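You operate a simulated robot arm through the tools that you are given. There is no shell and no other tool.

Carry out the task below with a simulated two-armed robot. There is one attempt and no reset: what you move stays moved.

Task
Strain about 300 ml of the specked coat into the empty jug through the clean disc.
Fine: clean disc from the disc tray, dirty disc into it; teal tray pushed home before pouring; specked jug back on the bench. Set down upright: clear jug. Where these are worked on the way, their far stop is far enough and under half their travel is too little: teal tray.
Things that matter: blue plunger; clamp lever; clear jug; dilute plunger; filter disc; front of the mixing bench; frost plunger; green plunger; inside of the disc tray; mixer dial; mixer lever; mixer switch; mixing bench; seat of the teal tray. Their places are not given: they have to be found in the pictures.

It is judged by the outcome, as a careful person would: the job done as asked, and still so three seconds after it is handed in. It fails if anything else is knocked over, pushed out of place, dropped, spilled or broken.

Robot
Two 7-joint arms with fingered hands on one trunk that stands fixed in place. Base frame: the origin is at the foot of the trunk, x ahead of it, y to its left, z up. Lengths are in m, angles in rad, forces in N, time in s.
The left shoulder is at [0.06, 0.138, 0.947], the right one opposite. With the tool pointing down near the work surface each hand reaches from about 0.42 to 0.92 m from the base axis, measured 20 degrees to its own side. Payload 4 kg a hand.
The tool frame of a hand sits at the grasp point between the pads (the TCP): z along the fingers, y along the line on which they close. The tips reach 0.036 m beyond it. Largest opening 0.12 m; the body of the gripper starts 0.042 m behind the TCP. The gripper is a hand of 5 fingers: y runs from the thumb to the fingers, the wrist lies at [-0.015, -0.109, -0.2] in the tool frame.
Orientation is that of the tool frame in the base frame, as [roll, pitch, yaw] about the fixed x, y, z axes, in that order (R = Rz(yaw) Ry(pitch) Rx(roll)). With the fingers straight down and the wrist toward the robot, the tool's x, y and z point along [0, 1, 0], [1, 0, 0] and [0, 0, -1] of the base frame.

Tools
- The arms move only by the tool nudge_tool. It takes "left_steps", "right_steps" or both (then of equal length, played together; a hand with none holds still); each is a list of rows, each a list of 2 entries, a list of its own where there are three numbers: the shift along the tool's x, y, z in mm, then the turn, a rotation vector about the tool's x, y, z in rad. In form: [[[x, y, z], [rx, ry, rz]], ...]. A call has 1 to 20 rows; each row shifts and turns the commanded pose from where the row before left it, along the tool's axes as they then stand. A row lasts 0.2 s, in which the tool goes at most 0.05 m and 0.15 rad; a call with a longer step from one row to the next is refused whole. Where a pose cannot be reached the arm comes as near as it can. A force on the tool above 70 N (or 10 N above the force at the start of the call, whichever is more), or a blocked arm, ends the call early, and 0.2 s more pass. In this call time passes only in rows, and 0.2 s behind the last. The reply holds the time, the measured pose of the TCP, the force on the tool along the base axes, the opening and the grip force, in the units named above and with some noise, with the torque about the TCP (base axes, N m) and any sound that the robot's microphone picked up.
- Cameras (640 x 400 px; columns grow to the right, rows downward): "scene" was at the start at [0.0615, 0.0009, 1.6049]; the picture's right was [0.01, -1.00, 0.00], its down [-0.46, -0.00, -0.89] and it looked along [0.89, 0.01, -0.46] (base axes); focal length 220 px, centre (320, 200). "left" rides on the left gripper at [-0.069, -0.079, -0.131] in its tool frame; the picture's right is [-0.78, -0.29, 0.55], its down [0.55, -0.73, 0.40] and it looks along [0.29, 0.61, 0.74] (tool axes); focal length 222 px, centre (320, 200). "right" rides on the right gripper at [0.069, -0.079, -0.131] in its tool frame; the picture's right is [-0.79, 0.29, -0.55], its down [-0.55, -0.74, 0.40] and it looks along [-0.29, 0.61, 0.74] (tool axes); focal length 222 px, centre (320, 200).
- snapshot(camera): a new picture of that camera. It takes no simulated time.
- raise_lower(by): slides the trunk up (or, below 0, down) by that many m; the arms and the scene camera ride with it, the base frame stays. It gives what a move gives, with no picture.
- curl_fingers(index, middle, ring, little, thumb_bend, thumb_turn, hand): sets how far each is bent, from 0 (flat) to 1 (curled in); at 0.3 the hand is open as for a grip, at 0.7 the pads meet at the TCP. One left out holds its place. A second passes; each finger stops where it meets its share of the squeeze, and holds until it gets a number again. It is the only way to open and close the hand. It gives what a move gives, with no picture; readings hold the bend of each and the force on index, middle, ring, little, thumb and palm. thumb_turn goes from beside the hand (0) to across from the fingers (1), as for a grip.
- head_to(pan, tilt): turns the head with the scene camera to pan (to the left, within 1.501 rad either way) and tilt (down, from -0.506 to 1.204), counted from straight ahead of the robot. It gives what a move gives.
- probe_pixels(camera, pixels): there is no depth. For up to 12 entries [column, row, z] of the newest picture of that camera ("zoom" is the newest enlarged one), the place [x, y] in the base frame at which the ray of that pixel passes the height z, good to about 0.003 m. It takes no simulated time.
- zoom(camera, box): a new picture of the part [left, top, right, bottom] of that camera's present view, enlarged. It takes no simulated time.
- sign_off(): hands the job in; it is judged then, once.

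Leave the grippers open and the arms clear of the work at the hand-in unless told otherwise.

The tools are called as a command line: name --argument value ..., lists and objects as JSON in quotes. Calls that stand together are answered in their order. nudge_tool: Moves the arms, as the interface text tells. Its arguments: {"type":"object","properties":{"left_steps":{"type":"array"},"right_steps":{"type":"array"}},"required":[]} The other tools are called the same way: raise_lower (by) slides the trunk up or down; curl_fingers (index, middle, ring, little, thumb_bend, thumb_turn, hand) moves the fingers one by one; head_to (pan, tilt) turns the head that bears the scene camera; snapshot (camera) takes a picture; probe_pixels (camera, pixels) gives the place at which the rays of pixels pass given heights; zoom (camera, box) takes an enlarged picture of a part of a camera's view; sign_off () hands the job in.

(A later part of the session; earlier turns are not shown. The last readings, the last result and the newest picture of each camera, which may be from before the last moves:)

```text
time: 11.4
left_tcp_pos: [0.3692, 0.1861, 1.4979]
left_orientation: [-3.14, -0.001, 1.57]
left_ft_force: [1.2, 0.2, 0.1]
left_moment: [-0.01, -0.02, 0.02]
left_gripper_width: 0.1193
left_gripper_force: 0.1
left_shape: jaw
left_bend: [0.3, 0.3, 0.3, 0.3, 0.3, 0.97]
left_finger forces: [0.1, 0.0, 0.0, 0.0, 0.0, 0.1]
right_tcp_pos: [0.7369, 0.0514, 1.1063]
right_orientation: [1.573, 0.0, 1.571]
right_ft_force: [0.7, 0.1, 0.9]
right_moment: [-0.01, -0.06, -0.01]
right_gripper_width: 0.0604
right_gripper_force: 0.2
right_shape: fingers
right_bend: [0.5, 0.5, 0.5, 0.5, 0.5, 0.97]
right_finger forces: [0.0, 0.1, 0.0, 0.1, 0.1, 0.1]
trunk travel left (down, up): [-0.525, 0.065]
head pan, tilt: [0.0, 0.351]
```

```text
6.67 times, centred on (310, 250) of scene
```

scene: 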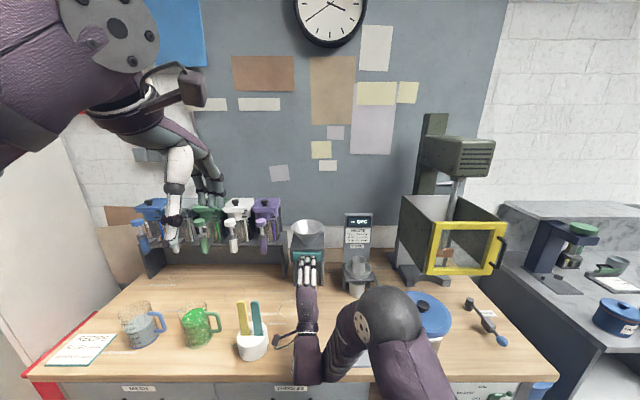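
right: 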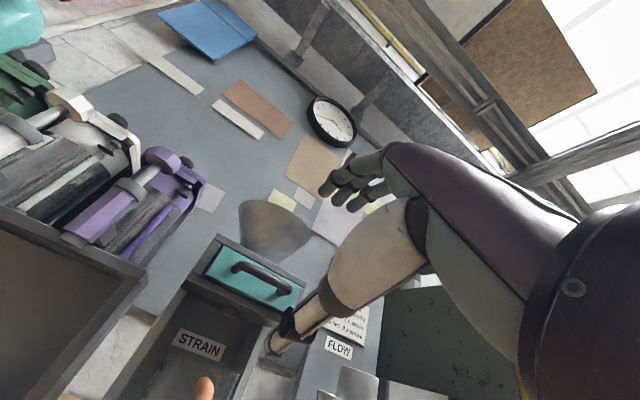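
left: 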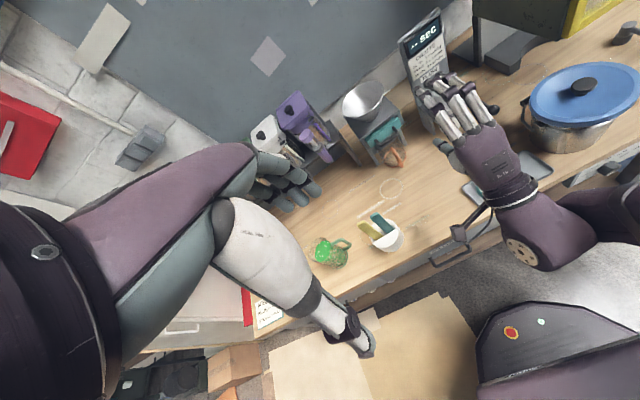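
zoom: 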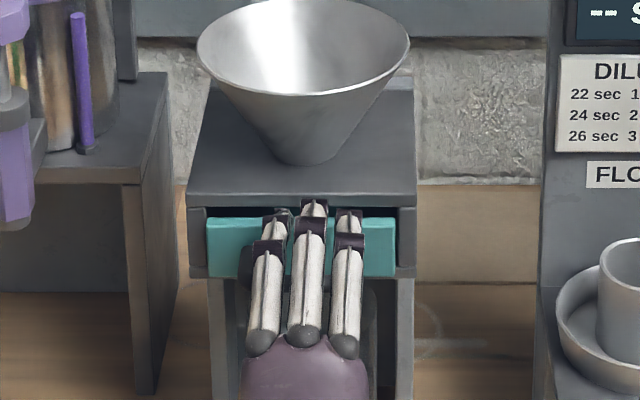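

The bar appears between fingers (above) and thumb (below), with no contact force yet. I close the hand on it.

curl_fingers --hand "right" --index 0.7 --middle 0.7 --ring 0.7 --little 0.7 --thumb_bend 0.7

zoom --camera "right" --box '[190, 140, 370, 320]'

zoom --camera "scene" --box '[280, 220, 340, 280]'

```text
time: 12.4
left_tcp_pos: [0.3682, 0.186, 1.4983]
left_orientation: [-3.141, 0.001, 1.571]
left_ft_force: [0.5, -0.3, 0.5]
left_moment: [0.04, 0.02, 0.01]
left_gripper_width: 0.1198
left_gripper_force: 0.1
left_shape: jaw
left_bend: [0.3, 0.3, 0.3, 0.3, 0.3, 0.97]
left_finger forces: [0.0, 0.0, 0.1, 0.0, 0.0, 0.0]
right_tcp_pos: [0.7355, 0.0518, 1.1076]
right_orientation: [1.57, 0.0, 1.569]
right_ft_force: [0.5, 0.1, 7.7]
right_moment: [-0.13, -0.19, -0.01]
right_gripper_width: 0.0037
right_gripper_force: 4.0
right_shape: fingers
right_bend: [0.69, 0.69, 0.67, 0.7, 0.7, 0.97]
right_finger forces: [1.9, 1.5, 4.2, 0.0, 0.0, 0.0]
trunk travel left (down, up): [-0.525, 0.065]
head pan, tilt: [0.0, 0.351]
```

```text
2.22 times, centred on (280, 230) of right
```

zoom: 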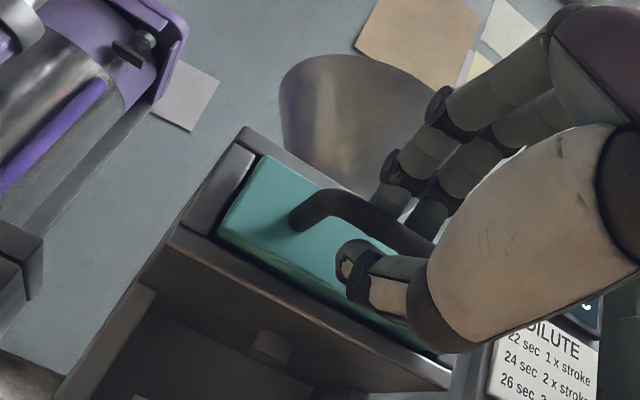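

```text
6.67 times, centred on (310, 250) of scene
```

zoom: 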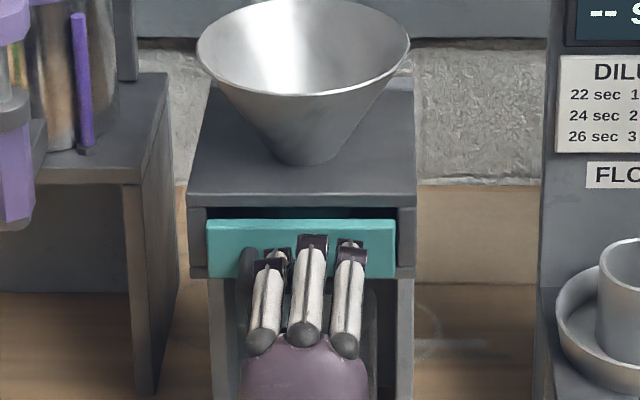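

The three fingers press on the bar from above (1.9, 1.5, 4.2 N) but the thumb doesn't touch yet. I bend the thumb and fingers further for a real pinch.

curl_fingers --hand "right" --index 0.85 --middle 0.85 --ring 0.85 --little 0.85 --thumb_bend 0.9

zoom --camera "right" --box '[190, 140, 370, 320]'

zoom --camera "left" --box '[350, 80, 450, 180]'

```text
time: 13.4
left_tcp_pos: [0.3675, 0.1894, 1.4979]
left_orientation: [-3.141, 0.002, 1.57]
left_ft_force: [0.2, 0.7, 0.9]
left_moment: [0.01, -0.01, -0.01]
left_gripper_width: 0.1196
left_gripper_force: 0.1
left_shape: jaw
left_bend: [0.3, 0.3, 0.3, 0.3, 0.3, 0.97]
left_finger forces: [0.0, 0.0, 0.0, 0.0, 0.1, 0.0]
right_tcp_pos: [0.7366, 0.0538, 1.1082]
right_orientation: [1.57, 0.002, 1.574]
right_ft_force: [0.3, 12.8, 11.4]
right_moment: [-0.44, -0.06, 0.13]
right_gripper_width: 0.0001
right_gripper_force: 15.5
right_shape: fingers
right_bend: [0.83, 0.84, 0.83, 0.85, 0.85, 0.96]
right_finger forces: [0.1, 3.3, 19.7, 6.9, 1.1, 0.0]
trunk travel left (down, up): [-0.525, 0.065]
head pan, tilt: [0.0, 0.351]
```

```text
2.22 times, centred on (280, 230) of right
```

zoom: 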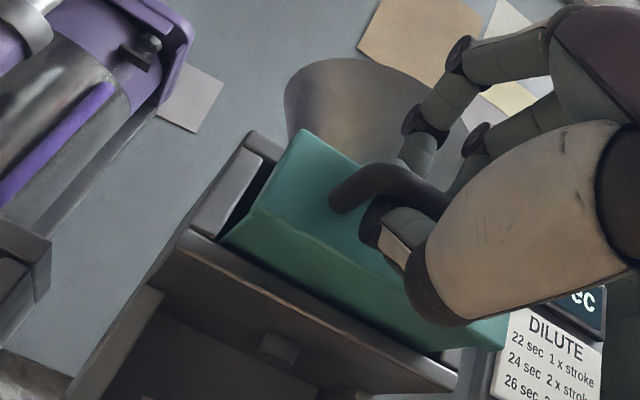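

```text
4.00 times, centred on (400, 130) of left
```

zoom: 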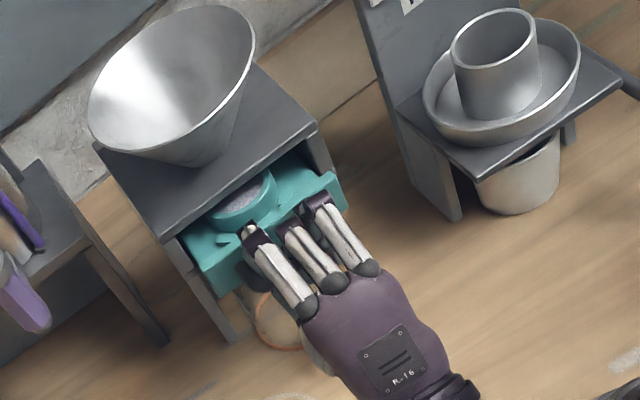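

Curling hooked the fingers behind the bar and drew the drawer out about 25 mm; inside it I see the dirty disc. I now pull gently toward the robot.

nudge_tool --right_steps '[[[0, 0, -8], [0, 0, 0]], [[0, 0, -8], [0, 0, 0]], [[0, 0, -8], [0, 0, 0]], [[0, 0, -8], [0, 0, 0]]]'

zoom --camera "left" --box '[350, 80, 450, 180]'

zoom --camera "scene" --box '[280, 220, 340, 280]'

```text
time: 14.4
left_tcp_pos: [0.369, 0.1883, 1.4986]
left_orientation: [3.141, 0.0, 1.573]
left_ft_force: [0.2, 0.2, 0.7]
left_moment: [-0.01, 0.02, 0.01]
left_gripper_width: 0.1197
left_gripper_force: 0.1
left_shape: jaw
left_bend: [0.3, 0.3, 0.3, 0.3, 0.3, 0.97]
left_finger forces: [0.1, 0.0, 0.0, 0.0, 0.0, 0.0]
right_tcp_pos: [0.7048, 0.0551, 1.108]
right_orientation: [1.57, 0.001, 1.575]
right_ft_force: [0.2, 21.8, 9.1]
right_moment: [-0.46, -0.15, 0.2]
right_gripper_width: 0.0001
right_gripper_force: 18.2
right_shape: fingers
right_bend: [0.83, 0.84, 0.83, 0.85, 0.85, 0.96]
right_finger forces: [0.1, 3.2, 26.6, 5.7, 1.7, 0.1]
trunk travel left (down, up): [-0.525, 0.065]
head pan, tilt: [0.0, 0.351]
```

```text
4.00 times, centred on (400, 130) of left
```

zoom: 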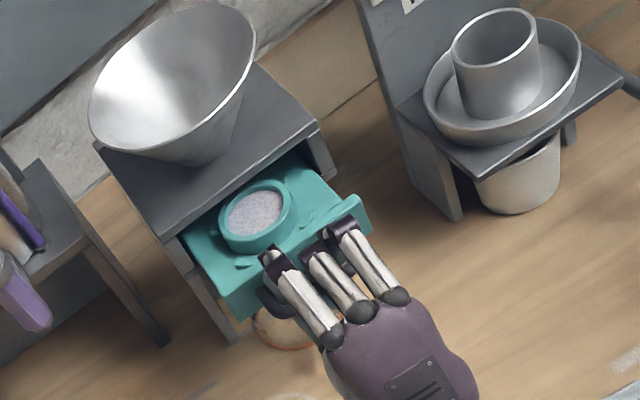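

```text
6.67 times, centred on (310, 250) of scene
```

zoom: 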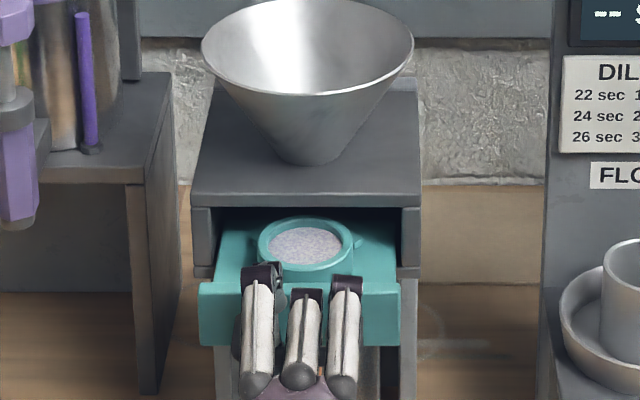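

The drawer is out about 60 mm and the dirty disc sits in a round seat. There is a side push of about 22 N, so I ease the hand a few mm left while pulling on.

nudge_tool --right_steps '[[[4, 0, 0], [0, 0, 0]], [[3, 0, -6], [0, 0, 0]], [[0, 0, -8], [0, 0, 0]]]'

zoom --camera "left" --box '[350, 80, 450, 180]'

```text
time: 15.2
left_tcp_pos: [0.3679, 0.1851, 1.4994]
left_orientation: [3.139, 0.0, 1.572]
left_ft_force: [-0.5, 0.3, 0.1]
left_moment: [-0.04, 0.02, -0.03]
left_gripper_width: 0.1198
left_gripper_force: 0.1
left_shape: jaw
left_bend: [0.3, 0.3, 0.3, 0.3, 0.3, 0.97]
left_finger forces: [0.1, 0.0, 0.0, 0.1, 0.1, 0.0]
right_tcp_pos: [0.6917, 0.0552, 1.1079]
right_orientation: [1.571, -0.001, 1.566]
right_ft_force: [0.1, -2.8, 8.5]
right_moment: [-0.26, -0.13, 0.18]
right_gripper_width: 0.0
right_gripper_force: 17.5
right_shape: fingers
right_bend: [0.83, 0.84, 0.83, 0.86, 0.85, 0.96]
right_finger forces: [0.1, 3.2, 15.2, 14.4, 1.7, 0.0]
trunk travel left (down, up): [-0.525, 0.065]
head pan, tilt: [0.0, 0.351]
```

```text
4.00 times, centred on (400, 130) of left
```

zoom: 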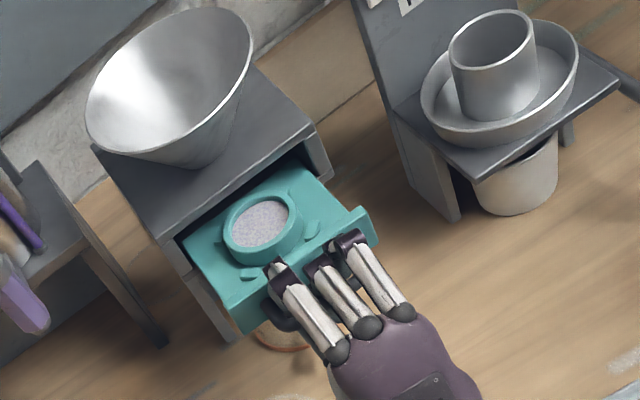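

Side load is gone. I keep pulling in small steps until the drawer meets its far stop.

nudge_tool --right_steps '[[[0, 0, -7], [0, 0, 0]], [[0, 0, -7], [0, 0, 0]], [[0, 0, -7], [0, 0, 0]]]'

zoom --camera "left" --box '[350, 80, 450, 180]'

```text
time: 16.0
left_tcp_pos: [0.3686, 0.1847, 1.4984]
left_orientation: [-3.141, -0.002, 1.569]
left_ft_force: [-0.7, 0.5, 0.2]
left_moment: [0.03, -0.02, 0.0]
left_gripper_width: 0.1197
left_gripper_force: 0.1
left_shape: jaw
left_bend: [0.3, 0.3, 0.3, 0.3, 0.3, 0.97]
left_finger forces: [0.0, 0.0, 0.0, 0.0, 0.0, 0.0]
right_tcp_pos: [0.6717, 0.0546, 1.1083]
right_orientation: [1.571, 0.001, 1.569]
right_ft_force: [0.7, -9.7, 7.3]
right_moment: [-0.26, -0.05, -0.01]
right_gripper_width: 0.0
right_gripper_force: 18.7
right_shape: fingers
right_bend: [0.83, 0.84, 0.83, 0.86, 0.85, 0.96]
right_finger forces: [0.1, 3.4, 14.2, 18.5, 1.9, 0.0]
trunk travel left (down, up): [-0.525, 0.065]
head pan, tilt: [0.0, 0.351]
```

```text
4.00 times, centred on (400, 130) of left
```

zoom: 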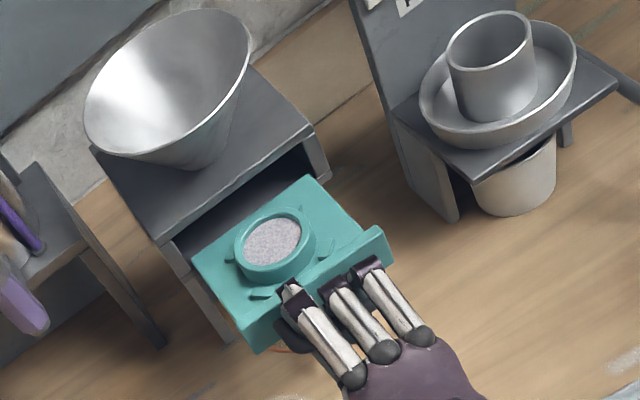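

nudge_tool --right_steps '[[[-2, 0, -7], [0, 0, 0]], [[0, 0, -7], [0, 0, 0]]]'

zoom --camera "left" --box '[350, 80, 450, 180]'

```text
time: 16.6
left_tcp_pos: [0.3698, 0.1857, 1.4981]
left_orientation: [-3.141, 0.0, 1.57]
left_ft_force: [0.4, 0.5, -0.3]
left_moment: [0.02, 0.0, 0.0]
left_gripper_width: 0.1196
left_gripper_force: 0.2
left_shape: jaw
left_bend: [0.3, 0.3, 0.3, 0.3, 0.3, 0.97]
left_finger forces: [0.0, 0.1, 0.0, 0.1, 0.1, 0.0]
right_tcp_pos: [0.6566, 0.0545, 1.1082]
right_orientation: [1.569, 0.001, 1.572]
right_ft_force: [0.3, -5.8, 6.0]
right_moment: [-0.27, -0.05, 0.01]
right_gripper_width: 0.0001
right_gripper_force: 18.7
right_shape: fingers
right_bend: [0.83, 0.84, 0.83, 0.86, 0.85, 0.96]
right_finger forces: [0.0, 3.5, 14.9, 16.3, 2.2, 0.1]
trunk travel left (down, up): [-0.525, 0.065]
head pan, tilt: [0.0, 0.351]
```

```text
4.00 times, centred on (400, 130) of left
```

zoom: 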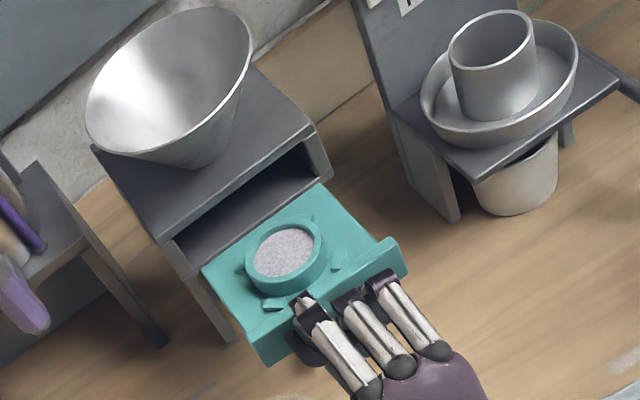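

zoom --camera "scene" --box '[280, 220, 350, 290]'

zoom --camera "right" --box '[150, 140, 430, 360]'

```text
5.71 times, centred on (315, 255) of scene
```

zoom: 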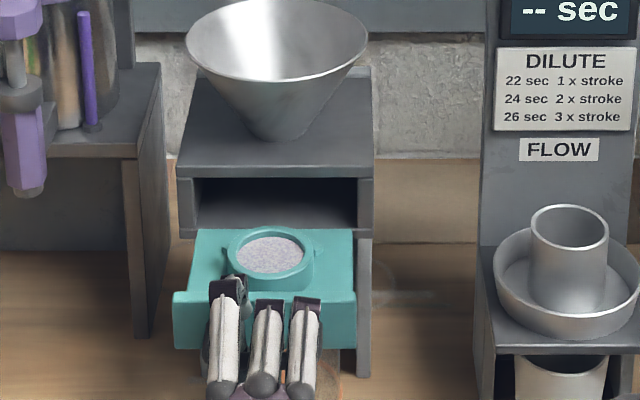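

```text
1.82 times, centred on (290, 250) of right
```

zoom: 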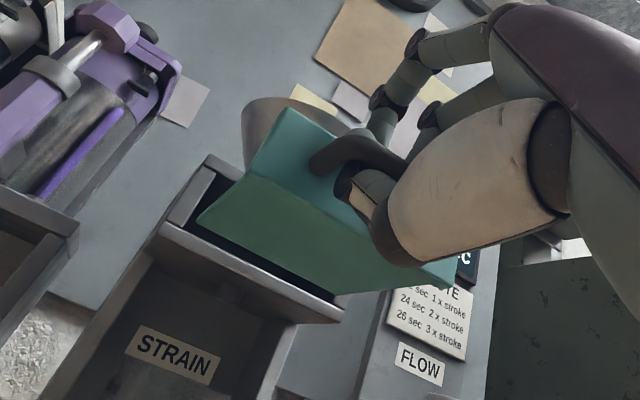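

nudge_tool --right_steps '[[[0, 0, -4], [0, 0, 0]], [[0, 0, -4], [0, 0, 0]]]'

zoom --camera "scene" --box '[280, 220, 350, 290]'

```text
time: 17.2
left_tcp_pos: [0.3697, 0.1861, 1.4985]
left_orientation: [-3.142, -0.001, 1.57]
left_ft_force: [0.3, 0.3, -0.2]
left_moment: [0.01, 0.01, 0.01]
left_gripper_width: 0.1198
left_gripper_force: 0.0
left_shape: jaw
left_bend: [0.3, 0.3, 0.3, 0.3, 0.3, 0.97]
left_finger forces: [0.1, 0.0, 0.0, 0.0, 0.0, 0.0]
right_tcp_pos: [0.6494, 0.0544, 1.1086]
right_orientation: [1.571, 0.001, 1.574]
right_ft_force: [0.2, -5.0, 5.8]
right_moment: [-0.27, -0.05, 0.05]
right_gripper_width: 0.0
right_gripper_force: 19.5
right_shape: fingers
right_bend: [0.83, 0.84, 0.83, 0.86, 0.85, 0.96]
right_finger forces: [0.0, 3.5, 15.2, 17.0, 2.4, 0.0]
trunk travel left (down, up): [-0.525, 0.065]
head pan, tilt: [0.0, 0.351]
```

```text
5.71 times, centred on (315, 255) of scene
```

zoom: 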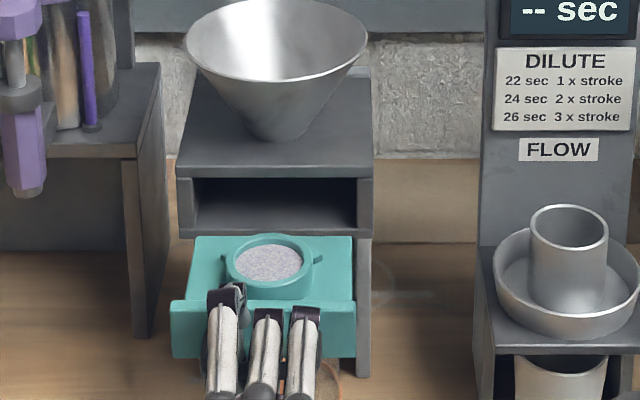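

probe_pixels --camera "zoom" --pixels '[[270, 236, 1.125], [268, 290, 1.125], [227, 262, 1.125], [313, 262, 1.125], [195, 240, 1.11], [352, 240, 1.11], [275, 172, 1.15], [275, 232, 1.1], [225, 259, 1.125], [320, 257, 1.125], [172, 300, 1.12], [354, 300, 1.12]]'

zoom --camera "left" --box '[360, 100, 440, 180]'

```text
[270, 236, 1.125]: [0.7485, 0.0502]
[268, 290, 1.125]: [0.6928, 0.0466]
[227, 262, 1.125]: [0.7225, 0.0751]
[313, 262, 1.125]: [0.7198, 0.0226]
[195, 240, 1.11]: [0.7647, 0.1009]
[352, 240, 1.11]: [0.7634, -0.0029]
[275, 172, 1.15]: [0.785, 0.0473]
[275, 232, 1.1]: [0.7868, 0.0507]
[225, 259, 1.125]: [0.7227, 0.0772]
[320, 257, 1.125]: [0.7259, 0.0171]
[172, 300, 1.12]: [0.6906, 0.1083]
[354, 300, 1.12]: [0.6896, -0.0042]
```

```text
5.00 times, centred on (400, 140) of left
```

zoom: 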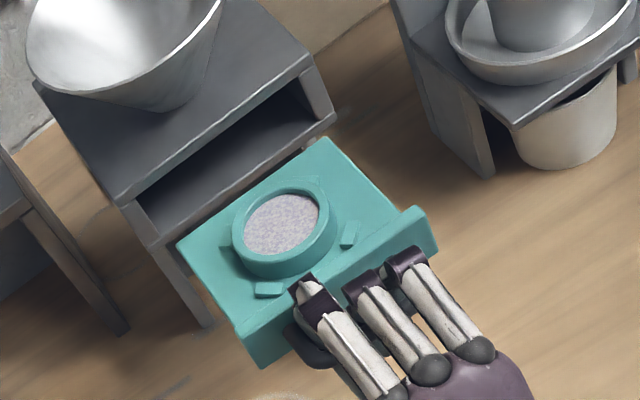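

The disc (56 mm ring) sits on the drawer deck between small lugs, centred at about (0.720, 0.049), top about z 1.125. The drawer is still sliding freely, so I pull a little more to find its stop and gain room.

nudge_tool --right_steps '[[[0, 0, -4], [0, 0, 0]], [[0, 0, -4], [0, 0, 0]]]'

zoom --camera "scene" --box '[280, 220, 350, 290]'

```text
time: 17.8
left_tcp_pos: [0.3689, 0.1856, 1.4984]
left_orientation: [3.141, -0.002, 1.571]
left_ft_force: [-0.1, 0.2, 1.0]
left_moment: [-0.02, 0.01, 0.01]
left_gripper_width: 0.1198
left_gripper_force: 0.1
left_shape: jaw
left_bend: [0.3, 0.3, 0.3, 0.3, 0.3, 0.97]
left_finger forces: [0.0, 0.1, 0.0, 0.1, 0.0, 0.0]
right_tcp_pos: [0.6408, 0.0556, 1.1079]
right_orientation: [1.571, 0.0, 1.569]
right_ft_force: [1.2, -7.1, 4.4]
right_moment: [-0.24, -0.07, 0.04]
right_gripper_width: 0.0002
right_gripper_force: 19.7
right_shape: fingers
right_bend: [0.83, 0.84, 0.83, 0.86, 0.85, 0.96]
right_finger forces: [0.0, 3.5, 15.1, 17.1, 2.6, 0.0]
trunk travel left (down, up): [-0.525, 0.065]
head pan, tilt: [0.0, 0.351]
```

```text
5.71 times, centred on (315, 255) of scene
```

zoom: 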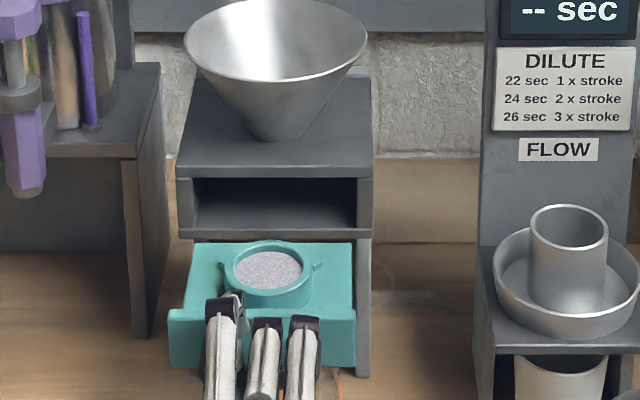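

nudge_tool --right_steps '[[[0, 0, -4], [0, 0, 0]], [[0, 0, -4], [0, 0, 0]], [[0, 0, -4], [0, 0, 0]]]'

zoom --camera "scene" --box '[280, 220, 350, 290]'

zoom --camera "right" --box '[150, 140, 430, 360]'

```text
time: 18.6
left_tcp_pos: [0.3709, 0.1863, 1.4973]
left_orientation: [-3.139, 0.001, 1.572]
left_ft_force: [0.1, 0.6, -1.1]
left_moment: [0.02, -0.03, -0.01]
left_gripper_width: 0.1197
left_gripper_force: 0.1
left_shape: jaw
left_bend: [0.3, 0.3, 0.3, 0.3, 0.3, 0.97]
left_finger forces: [0.0, 0.0, 0.0, 0.0, 0.1, 0.0]
right_tcp_pos: [0.6299, 0.056, 1.1071]
right_orientation: [1.571, -0.001, 1.57]
right_ft_force: [16.1, -1.0, 5.2]
right_moment: [-0.22, -0.01, 0.28]
right_gripper_width: 0.0001
right_gripper_force: 15.0
right_shape: fingers
right_bend: [0.83, 0.84, 0.83, 0.85, 0.85, 0.96]
right_finger forces: [0.0, 6.0, 15.0, 4.9, 3.1, 0.0]
trunk travel left (down, up): [-0.525, 0.065]
head pan, tilt: [0.0, 0.351]
```

```text
5.71 times, centred on (315, 255) of scene
```

zoom: 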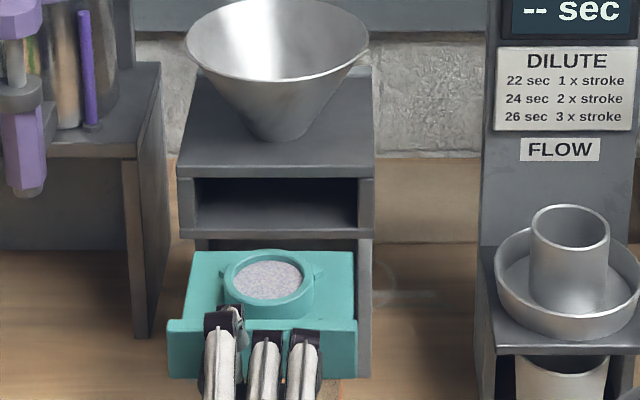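

```text
1.82 times, centred on (290, 250) of right
```

zoom: 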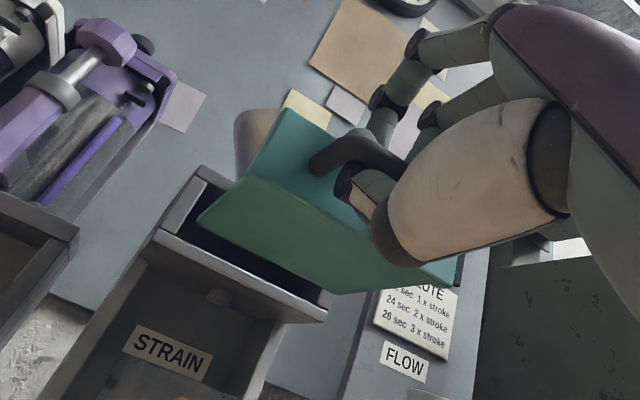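

Now there is a 16 N pull: the far stop is reached. To let go without pushing the drawer in, I relax the pull, open the thumb, then lift the hooked fingers over the bar and back off.

nudge_tool --right_steps '[[[0, 0, 2], [0, 0, 0]]]'

curl_fingers --hand "right" --thumb_bend 0.3

nudge_tool --right_steps '[[[0, 6, 1], [0, 0, 0]], [[0, 8, 1], [0, 0, 0]], [[0, 8, 0], [0, 0, 0]], [[0, 8, 0], [0, 0, 0]]]'

zoom --camera "scene" --box '[280, 220, 350, 290]'

zoom --camera "left" --box '[360, 100, 440, 180]'

```text
time: 19.0
left_tcp_pos: [0.3688, 0.1852, 1.4981]
left_orientation: [3.14, 0.001, 1.572]
left_ft_force: [-0.2, -0.3, 0.5]
left_moment: [-0.01, -0.01, -0.01]
left_gripper_width: 0.1197
left_gripper_force: 0.1
left_shape: jaw
left_bend: [0.3, 0.3, 0.3, 0.3, 0.3, 0.97]
left_finger forces: [0.0, 0.1, 0.1, 0.0, 0.1, 0.0]
right_tcp_pos: [0.6313, 0.0544, 1.1067]
right_orientation: [1.57, 0.003, 1.569]
right_ft_force: [8.6, -3.3, 7.4]
right_moment: [-0.25, 0.05, 0.06]
right_gripper_width: 0.0
right_gripper_force: 15.0
right_shape: fingers
right_bend: [0.83, 0.84, 0.83, 0.86, 0.85, 0.96]
right_finger forces: [0.0, 4.8, 13.9, 9.8, 2.7, 0.1]
trunk travel left (down, up): [-0.525, 0.065]
head pan, tilt: [0.0, 0.351]
```

```text
time: 20.0
left_tcp_pos: [0.3672, 0.1862, 1.4983]
left_orientation: [-3.141, 0.0, 1.571]
left_ft_force: [-0.1, 0.9, 0.0]
left_moment: [0.02, -0.03, 0.04]
left_gripper_width: 0.1199
left_gripper_force: 0.1
left_shape: jaw
left_bend: [0.3, 0.3, 0.3, 0.3, 0.3, 0.97]
left_finger forces: [0.0, 0.0, 0.0, 0.0, 0.1, 0.0]
right_tcp_pos: [0.6303, 0.056, 1.1087]
right_orientation: [1.568, -0.001, 1.571]
right_ft_force: [-1.0, -2.1, 11.7]
right_moment: [-0.16, -0.02, 0.6]
right_gripper_width: 0.0
right_gripper_force: 32.9
right_shape: fingers
right_bend: [0.77, 0.84, 0.82, 0.85, 0.68, 0.95]
right_finger forces: [0.1, 11.6, 13.5, 0.9, 39.8, 0.0]
trunk travel left (down, up): [-0.525, 0.065]
head pan, tilt: [0.0, 0.351]
```

```text
time: 21.0
left_tcp_pos: [0.3746, 0.1856, 1.4963]
left_orientation: [-3.137, 0.0, 1.571]
left_ft_force: [1.8, 0.2, -0.6]
left_moment: [-0.01, 0.07, 0.02]
left_gripper_width: 0.1198
left_gripper_force: 0.0
left_shape: jaw
left_bend: [0.3, 0.3, 0.3, 0.3, 0.3, 0.97]
left_finger forces: [0.1, 0.0, 0.0, 0.1, 0.1, 0.0]
right_tcp_pos: [0.6366, 0.0544, 1.1403]
right_orientation: [1.561, -0.004, 1.57]
right_ft_force: [0.0, -0.7, 4.9]
right_moment: [-0.05, 0.25, 0.05]
right_gripper_width: 0.0447
right_gripper_force: 0.1
right_shape: fingers
right_bend: [0.85, 0.85, 0.83, 0.85, 0.3, 0.97]
right_finger forces: [0.0, 0.0, 0.0, 0.1, 0.1, 0.0]
trunk travel left (down, up): [-0.525, 0.065]
head pan, tilt: [0.0, 0.351]
```

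```text
5.71 times, centred on (315, 255) of scene
```

zoom: 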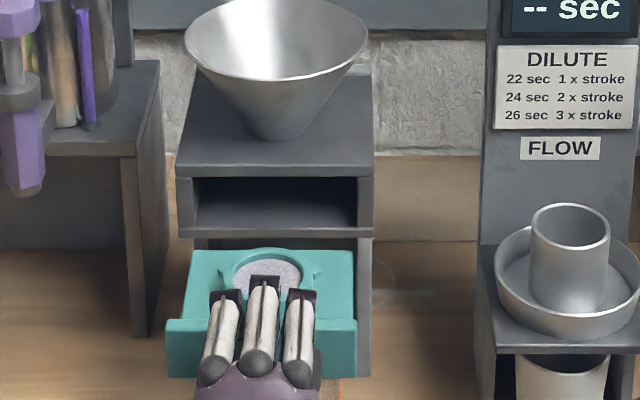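

```text
5.00 times, centred on (400, 140) of left
```

zoom: 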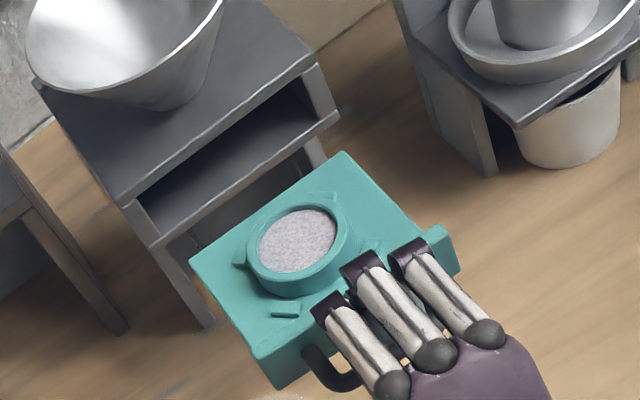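

The fingers are free of the bar (forces near zero). I lift another 25 mm and back away from the drawer.

nudge_tool --right_steps '[[[0, 12, 0], [0, 0, 0]], [[0, 13, 0], [0, 0, 0]], [[0, 0, -25], [0, 0, 0]], [[0, 0, -25], [0, 0, 0]], [[0, 0, -25], [0, 0, 0]], [[0, 20, -25], [0, 0, 0]]]'

zoom --camera "scene" --box '[270, 200, 370, 300]'

```text
time: 22.4
left_tcp_pos: [0.3685, 0.1858, 1.4978]
left_orientation: [-3.14, 0.0, 1.571]
left_ft_force: [0.6, -0.6, -0.1]
left_moment: [0.01, 0.01, -0.01]
left_gripper_width: 0.1198
left_gripper_force: 0.1
left_shape: jaw
left_bend: [0.3, 0.3, 0.3, 0.3, 0.3, 0.97]
left_finger forces: [0.1, 0.0, 0.0, 0.0, 0.0, 0.0]
right_tcp_pos: [0.5338, 0.0512, 1.1813]
right_orientation: [1.571, -0.001, 1.57]
right_ft_force: [0.3, 0.5, -0.4]
right_moment: [0.0, 0.01, 0.02]
right_gripper_width: 0.0448
right_gripper_force: 0.2
right_shape: fingers
right_bend: [0.85, 0.85, 0.85, 0.85, 0.3, 0.97]
right_finger forces: [0.0, 0.1, 0.1, 0.0, 0.0, 0.1]
trunk travel left (down, up): [-0.525, 0.065]
head pan, tilt: [0.0, 0.351]
```

```text
4.00 times, centred on (320, 250) of scene
```

zoom: 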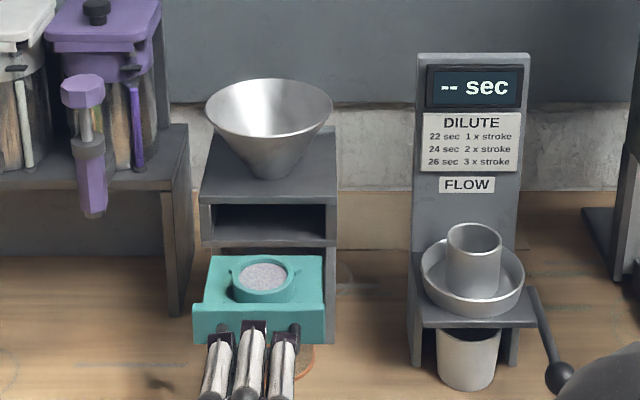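

The drawer stays out. I open the hand, raise it and turn it back to pointing down, away from the drawer.

curl_fingers --hand "right" --index 0.3 --middle 0.3 --ring 0.3 --little 0.3 --thumb_bend 0.3

nudge_tool --right_steps '[[[-15, 40, 0], [0, 0, 0]], [[-15, 40, 0], [0, 0, 0]], [[-15, 40, 0], [0, 0, 0]], [[0, 0, 0], [0.1428, 0, 0]], [[0, 0, 0], [0.1428, 0, 0]], [[0, 0, 0], [0.1428, 0, 0]], [[0, 0, 0], [0.1428, 0, 0]], [[0, 0, 0], [0.1428, 0, 0]], [[0, 0, 0], [0.1428, 0, 0]], [[0, 0, 0], [0.1428, 0, 0]], [[0, 0, 0], [0.1428, 0, 0]], [[0, 0, 0], [0.1428, 0, 0]], [[0, 0, 0], [0.1428, 0, 0]], [[0, 0, 0], [0.1428, 0, 0]]]'

snapshot --camera "scene"

snapshot --camera "right"

zoom --camera "left" --box '[350, 90, 430, 170]'

```text
time: 23.4
left_tcp_pos: [0.3684, 0.1865, 1.4983]
left_orientation: [3.141, 0.0, 1.573]
left_ft_force: [0.2, 0.3, -0.6]
left_moment: [0.01, 0.01, 0.0]
left_gripper_width: 0.1199
left_gripper_force: 0.0
left_shape: jaw
left_bend: [0.3, 0.3, 0.3, 0.3, 0.3, 0.97]
left_finger forces: [0.0, 0.0, 0.0, 0.0, 0.0, 0.0]
right_tcp_pos: [0.5331, 0.0547, 1.1822]
right_orientation: [1.571, 0.0, 1.571]
right_ft_force: [-0.2, -0.2, -0.8]
right_moment: [0.0, -0.04, 0.0]
right_gripper_width: 0.1193
right_gripper_force: 0.1
right_shape: fingers
right_bend: [0.3, 0.3, 0.3, 0.3, 0.3, 0.97]
right_finger forces: [0.1, 0.0, 0.0, 0.1, 0.1, 0.1]
trunk travel left (down, up): [-0.525, 0.065]
head pan, tilt: [0.0, 0.351]
```

```text
time: 26.4
left_tcp_pos: [0.3698, 0.187, 1.4976]
left_orientation: [-3.142, 0.0, 1.57]
left_ft_force: [0.5, 0.0, 0.2]
left_moment: [-0.02, 0.03, -0.02]
left_gripper_width: 0.1196
left_gripper_force: 0.1
left_shape: jaw
left_bend: [0.3, 0.3, 0.3, 0.3, 0.3, 0.97]
left_finger forces: [0.0, 0.0, 0.0, 0.1, 0.1, 0.2]
right_tcp_pos: [0.5338, 0.0104, 1.3016]
right_orientation: [-3.137, 0.0, 1.57]
right_ft_force: [-0.1, 0.0, 0.1]
right_moment: [0.01, 0.04, 0.0]
right_gripper_width: 0.1195
right_gripper_force: 0.0
right_shape: fingers
right_bend: [0.3, 0.3, 0.3, 0.3, 0.3, 0.97]
right_finger forces: [0.0, 0.0, 0.0, 0.1, 0.1, 0.1]
trunk travel left (down, up): [-0.525, 0.065]
head pan, tilt: [0.0, 0.351]
```

```text
taken
```

scene: 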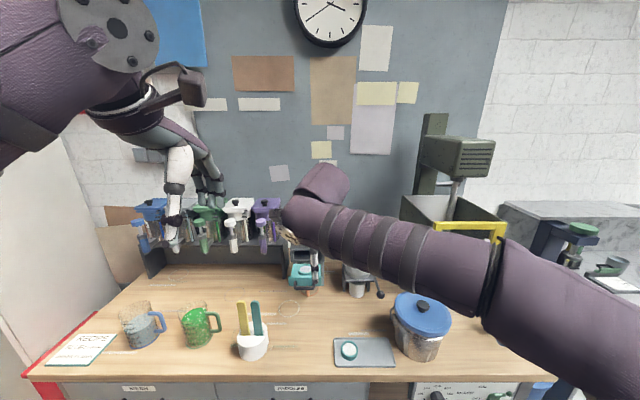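

```text
taken
```

right: 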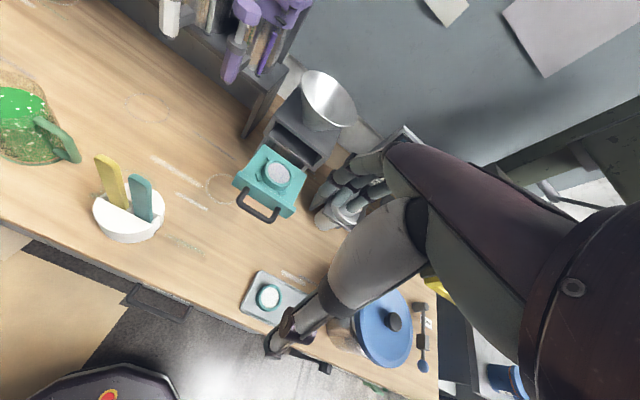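

```text
5.00 times, centred on (390, 130) of left
```

zoom: 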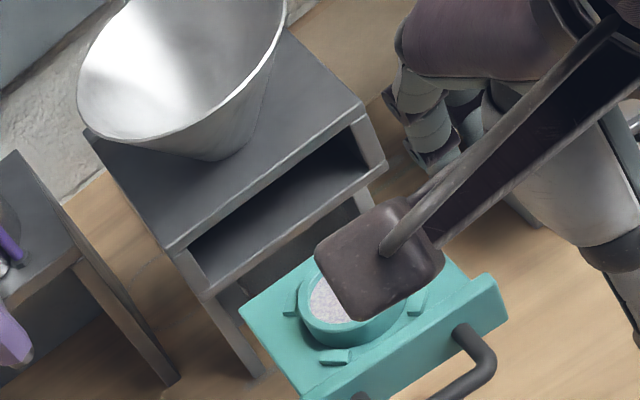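

zoom --camera "right" --box '[220, 130, 320, 230]'

```text
4.00 times, centred on (270, 180) of right
```

zoom: 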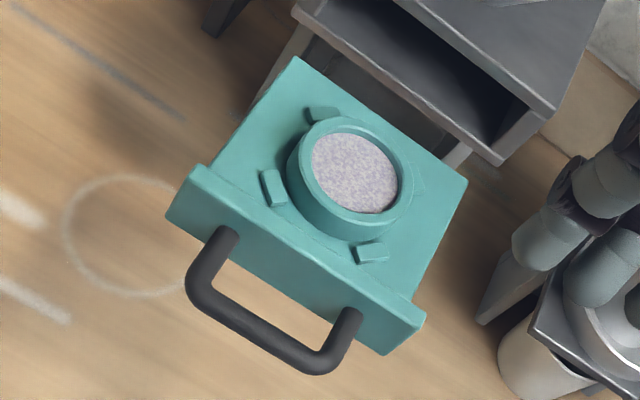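

probe_pixels --camera "zoom" --pixels '[[353, 175, 1.11], [353, 175, 1.125], [353, 175, 1.14], [290, 160, 1.125], [412, 185, 1.125], [348, 118, 1.125], [360, 235, 1.125], [295, 58, 1.108], [466, 182, 1.108], [198, 165, 1.115], [424, 312, 1.115], [260, 335, 1.11]]'

zoom --camera "scene" --box '[280, 240, 330, 300]'

```text
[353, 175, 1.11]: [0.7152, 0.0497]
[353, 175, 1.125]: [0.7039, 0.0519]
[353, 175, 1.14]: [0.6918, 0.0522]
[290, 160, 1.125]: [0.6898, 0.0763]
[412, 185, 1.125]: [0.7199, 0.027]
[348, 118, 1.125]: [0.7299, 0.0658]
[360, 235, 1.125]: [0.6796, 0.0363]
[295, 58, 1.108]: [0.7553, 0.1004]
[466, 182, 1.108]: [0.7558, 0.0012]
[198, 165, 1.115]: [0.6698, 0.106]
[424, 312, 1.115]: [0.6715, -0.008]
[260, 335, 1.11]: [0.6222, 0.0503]
```

```text
6.67 times, centred on (305, 270) of scene
```

zoom: 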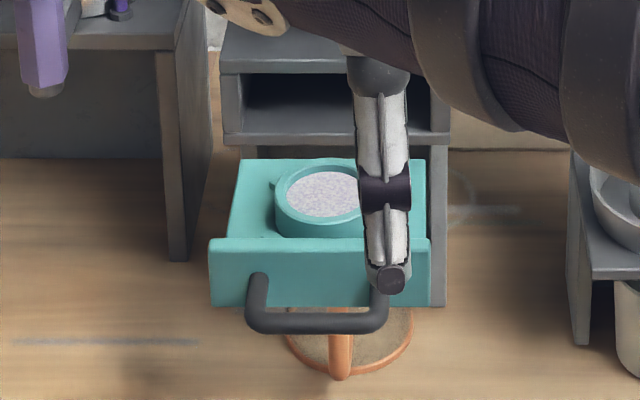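

probe_pixels --camera "zoom" --pixels '[[322, 190, 1.11], [322, 190, 1.125], [322, 190, 1.14], [240, 160, 1.09], [240, 160, 1.108], [240, 160, 1.12], [208, 238, 1.1], [208, 238, 1.115], [208, 238, 1.13], [318, 322, 1.1], [318, 322, 1.11], [318, 322, 1.12]]'

```text
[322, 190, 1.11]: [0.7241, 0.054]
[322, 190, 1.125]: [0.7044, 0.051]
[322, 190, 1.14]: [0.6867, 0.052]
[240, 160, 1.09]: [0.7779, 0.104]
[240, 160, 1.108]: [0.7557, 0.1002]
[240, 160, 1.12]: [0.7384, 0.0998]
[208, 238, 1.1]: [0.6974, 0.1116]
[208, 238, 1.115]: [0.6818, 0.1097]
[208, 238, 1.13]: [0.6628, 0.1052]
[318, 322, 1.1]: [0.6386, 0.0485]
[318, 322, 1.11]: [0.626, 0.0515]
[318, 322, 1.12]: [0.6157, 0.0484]
```

The disc centre is (0.7035, 0.0515), top z≈1.126, deck z≈1.108, and the front lip is about 8 mm in front of the disc, so I should pinch the disc from the sides. I look at the fingers closely to see how they stand.

zoom --camera "right" --box '[260, 120, 460, 370]'

zoom --camera "left" --box '[380, 60, 560, 200]'

```text
1.60 times, centred on (360, 245) of right
```

zoom: 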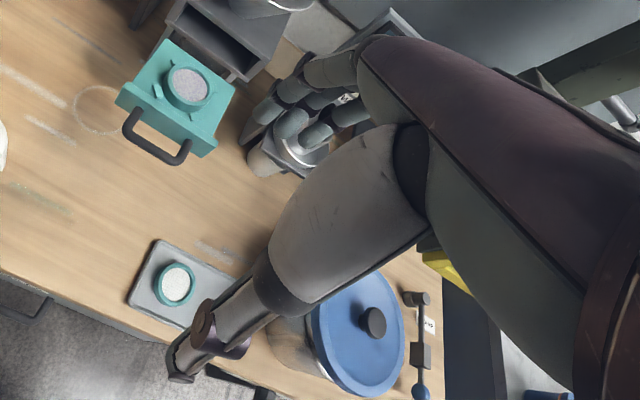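

```text
2.86 times, centred on (470, 130) of left
```

zoom: 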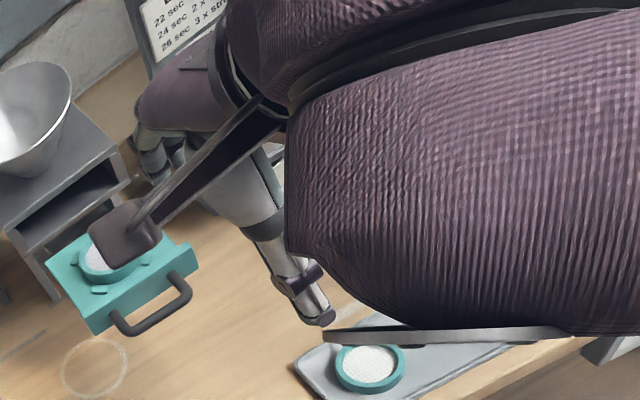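

I see three finger tips besides the thumb. To learn which is which, I curl only the index in free air and look.

curl_fingers --hand "right" --index 0.8 --little 0.0

zoom --camera "right" --box '[260, 120, 460, 370]'

zoom --camera "scene" --box '[280, 160, 400, 320]'

```text
time: 27.4
left_tcp_pos: [0.368, 0.1853, 1.4986]
left_orientation: [3.141, -0.001, 1.569]
left_ft_force: [-0.4, 1.2, 0.1]
left_moment: [-0.03, -0.03, -0.03]
left_gripper_width: 0.1199
left_gripper_force: 0.0
left_shape: jaw
left_bend: [0.3, 0.3, 0.3, 0.3, 0.3, 0.97]
left_finger forces: [0.0, 0.0, 0.1, 0.1, 0.0, 0.1]
right_tcp_pos: [0.5338, 0.0111, 1.3018]
right_orientation: [3.141, 0.0, 1.572]
right_ft_force: [0.4, 0.1, 0.0]
right_moment: [-0.01, 0.04, 0.04]
right_gripper_width: 0.0422
right_gripper_force: 0.0
right_shape: fingers
right_bend: [0.8, 0.3, 0.3, 0.0, 0.3, 0.97]
right_finger forces: [0.0, 0.1, 0.1, 0.0, 0.0, 0.0]
trunk travel left (down, up): [-0.525, 0.065]
head pan, tilt: [0.0, 0.351]
```

```text
1.60 times, centred on (360, 245) of right
```

zoom: 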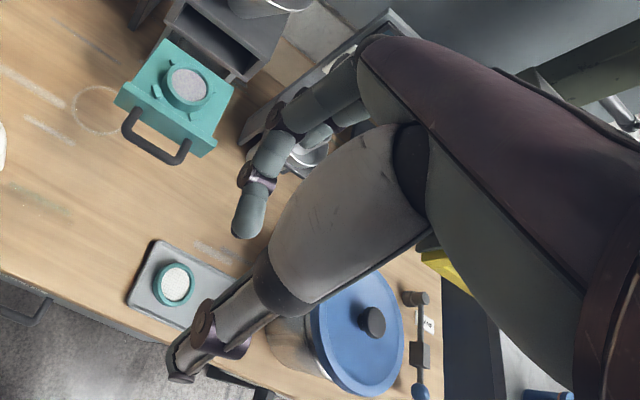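

```text
2.50 times, centred on (340, 240) of scene
```

zoom: 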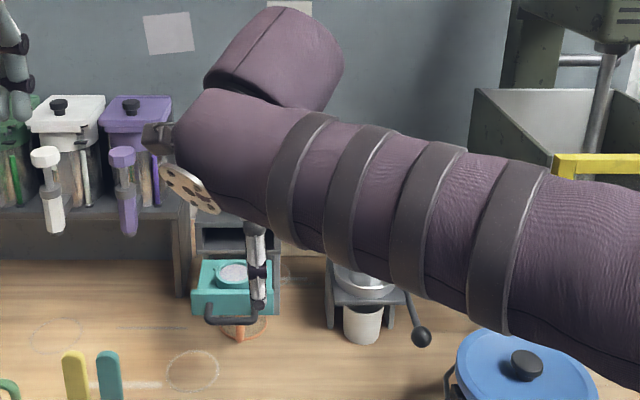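

The index closes toward the thumb. Two fingers (index and middle) against the thumb should hold the ring well. I reset the fingers: index, middle and thumb to a moderate opening, ring and little flat, and yaw the hand so it closes along y.

curl_fingers --hand "right" --index 0.4 --middle 0.4 --ring 0.1 --little 0.0 --thumb_bend 0.4

nudge_tool --right_steps '[[[0, 0, 0], [0, 0, -0.1428]], [[0, 0, 0], [0, 0, -0.1428]], [[0, 0, 0], [0, 0, -0.1428]], [[0, 0, 0], [0, 0, -0.1428]], [[0, 0, 0], [0, 0, -0.1428]], [[0, 0, 0], [0, 0, -0.1428]], [[0, 0, 0], [0, 0, -0.1428]], [[0, 0, 0], [0, 0, -0.1428]], [[0, 0, 0], [0, 0, -0.1428]], [[0, 0, 0], [0, 0, -0.1428]], [[0, 0, 0], [0, 0, -0.1428]]]'

snapshot --camera "right"

snapshot --camera "scene"

snapshot --camera "left"

```text
time: 28.4
left_tcp_pos: [0.369, 0.1868, 1.4994]
left_orientation: [3.141, 0.0, 1.571]
left_ft_force: [-0.3, -0.4, 0.4]
left_moment: [0.03, -0.02, 0.01]
left_gripper_width: 0.1196
left_gripper_force: 0.0
left_shape: jaw
left_bend: [0.3, 0.3, 0.3, 0.3, 0.3, 0.97]
left_finger forces: [0.0, 0.0, 0.0, 0.1, 0.0, 0.0]
right_tcp_pos: [0.5329, 0.0094, 1.3018]
right_orientation: [3.141, 0.001, 1.57]
right_ft_force: [-0.5, 0.2, -0.1]
right_moment: [0.02, -0.02, 0.0]
right_gripper_width: 0.0902
right_gripper_force: 0.1
right_shape: fingers
right_bend: [0.4, 0.4, 0.1, 0.0, 0.4, 0.97]
right_finger forces: [0.1, 0.0, 0.0, 0.0, 0.0, 0.0]
trunk travel left (down, up): [-0.525, 0.065]
head pan, tilt: [0.0, 0.351]
```

```text
time: 30.8
left_tcp_pos: [0.3702, 0.1858, 1.4993]
left_orientation: [-3.141, -0.001, 1.57]
left_ft_force: [0.0, 0.0, -0.3]
left_moment: [-0.02, 0.0, 0.0]
left_gripper_width: 0.1198
left_gripper_force: 0.0
left_shape: jaw
left_bend: [0.3, 0.3, 0.3, 0.3, 0.3, 0.97]
left_finger forces: [0.0, 0.1, 0.1, 0.0, 0.0, 0.0]
right_tcp_pos: [0.5334, 0.0114, 1.3019]
right_orientation: [3.141, 0.002, -3.14]
right_ft_force: [0.5, -0.4, -0.1]
right_moment: [-0.01, 0.01, 0.03]
right_gripper_width: 0.09
right_gripper_force: 0.0
right_shape: fingers
right_bend: [0.4, 0.4, 0.1, 0.0, 0.4, 0.97]
right_finger forces: [0.0, 0.0, 0.0, 0.0, 0.0, 0.0]
trunk travel left (down, up): [-0.525, 0.065]
head pan, tilt: [0.0, 0.351]
```

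```text
taken
```

right: 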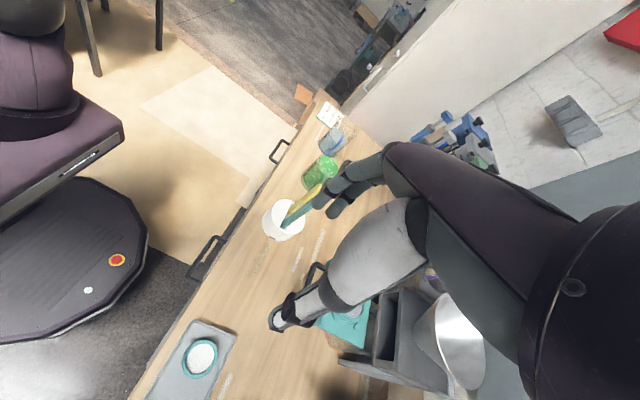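

```text
taken
```

scene: 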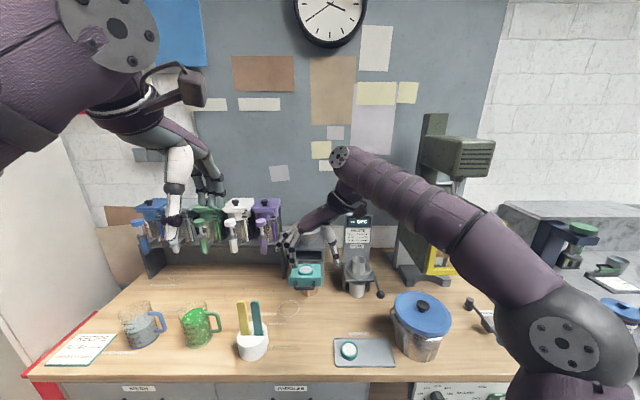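

```text
taken
```

left: 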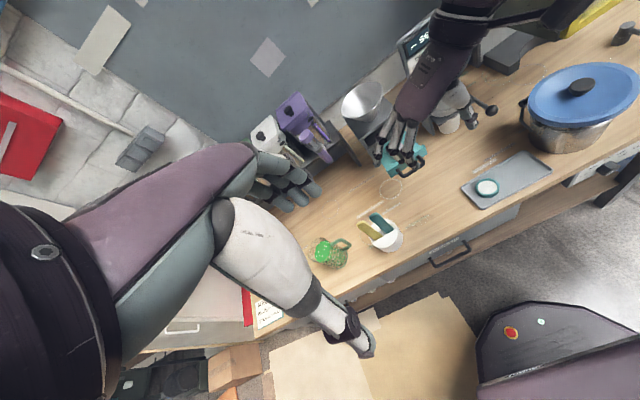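

zoom --camera "left" --box '[340, 60, 500, 200]'

zoom --camera "scene" --box '[270, 200, 380, 300]'

```text
2.86 times, centred on (420, 130) of left
```

zoom: 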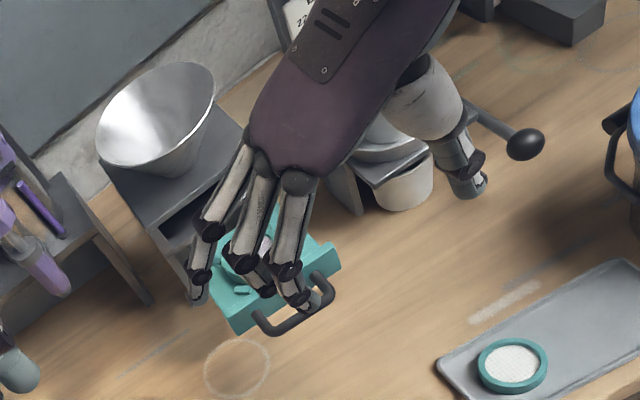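

```text
4.00 times, centred on (325, 250) of scene
```

zoom: 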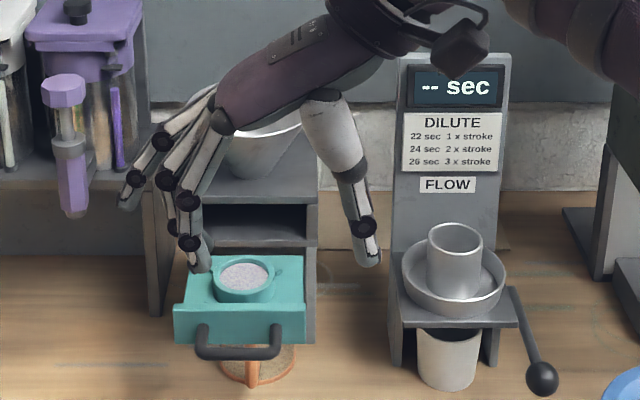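

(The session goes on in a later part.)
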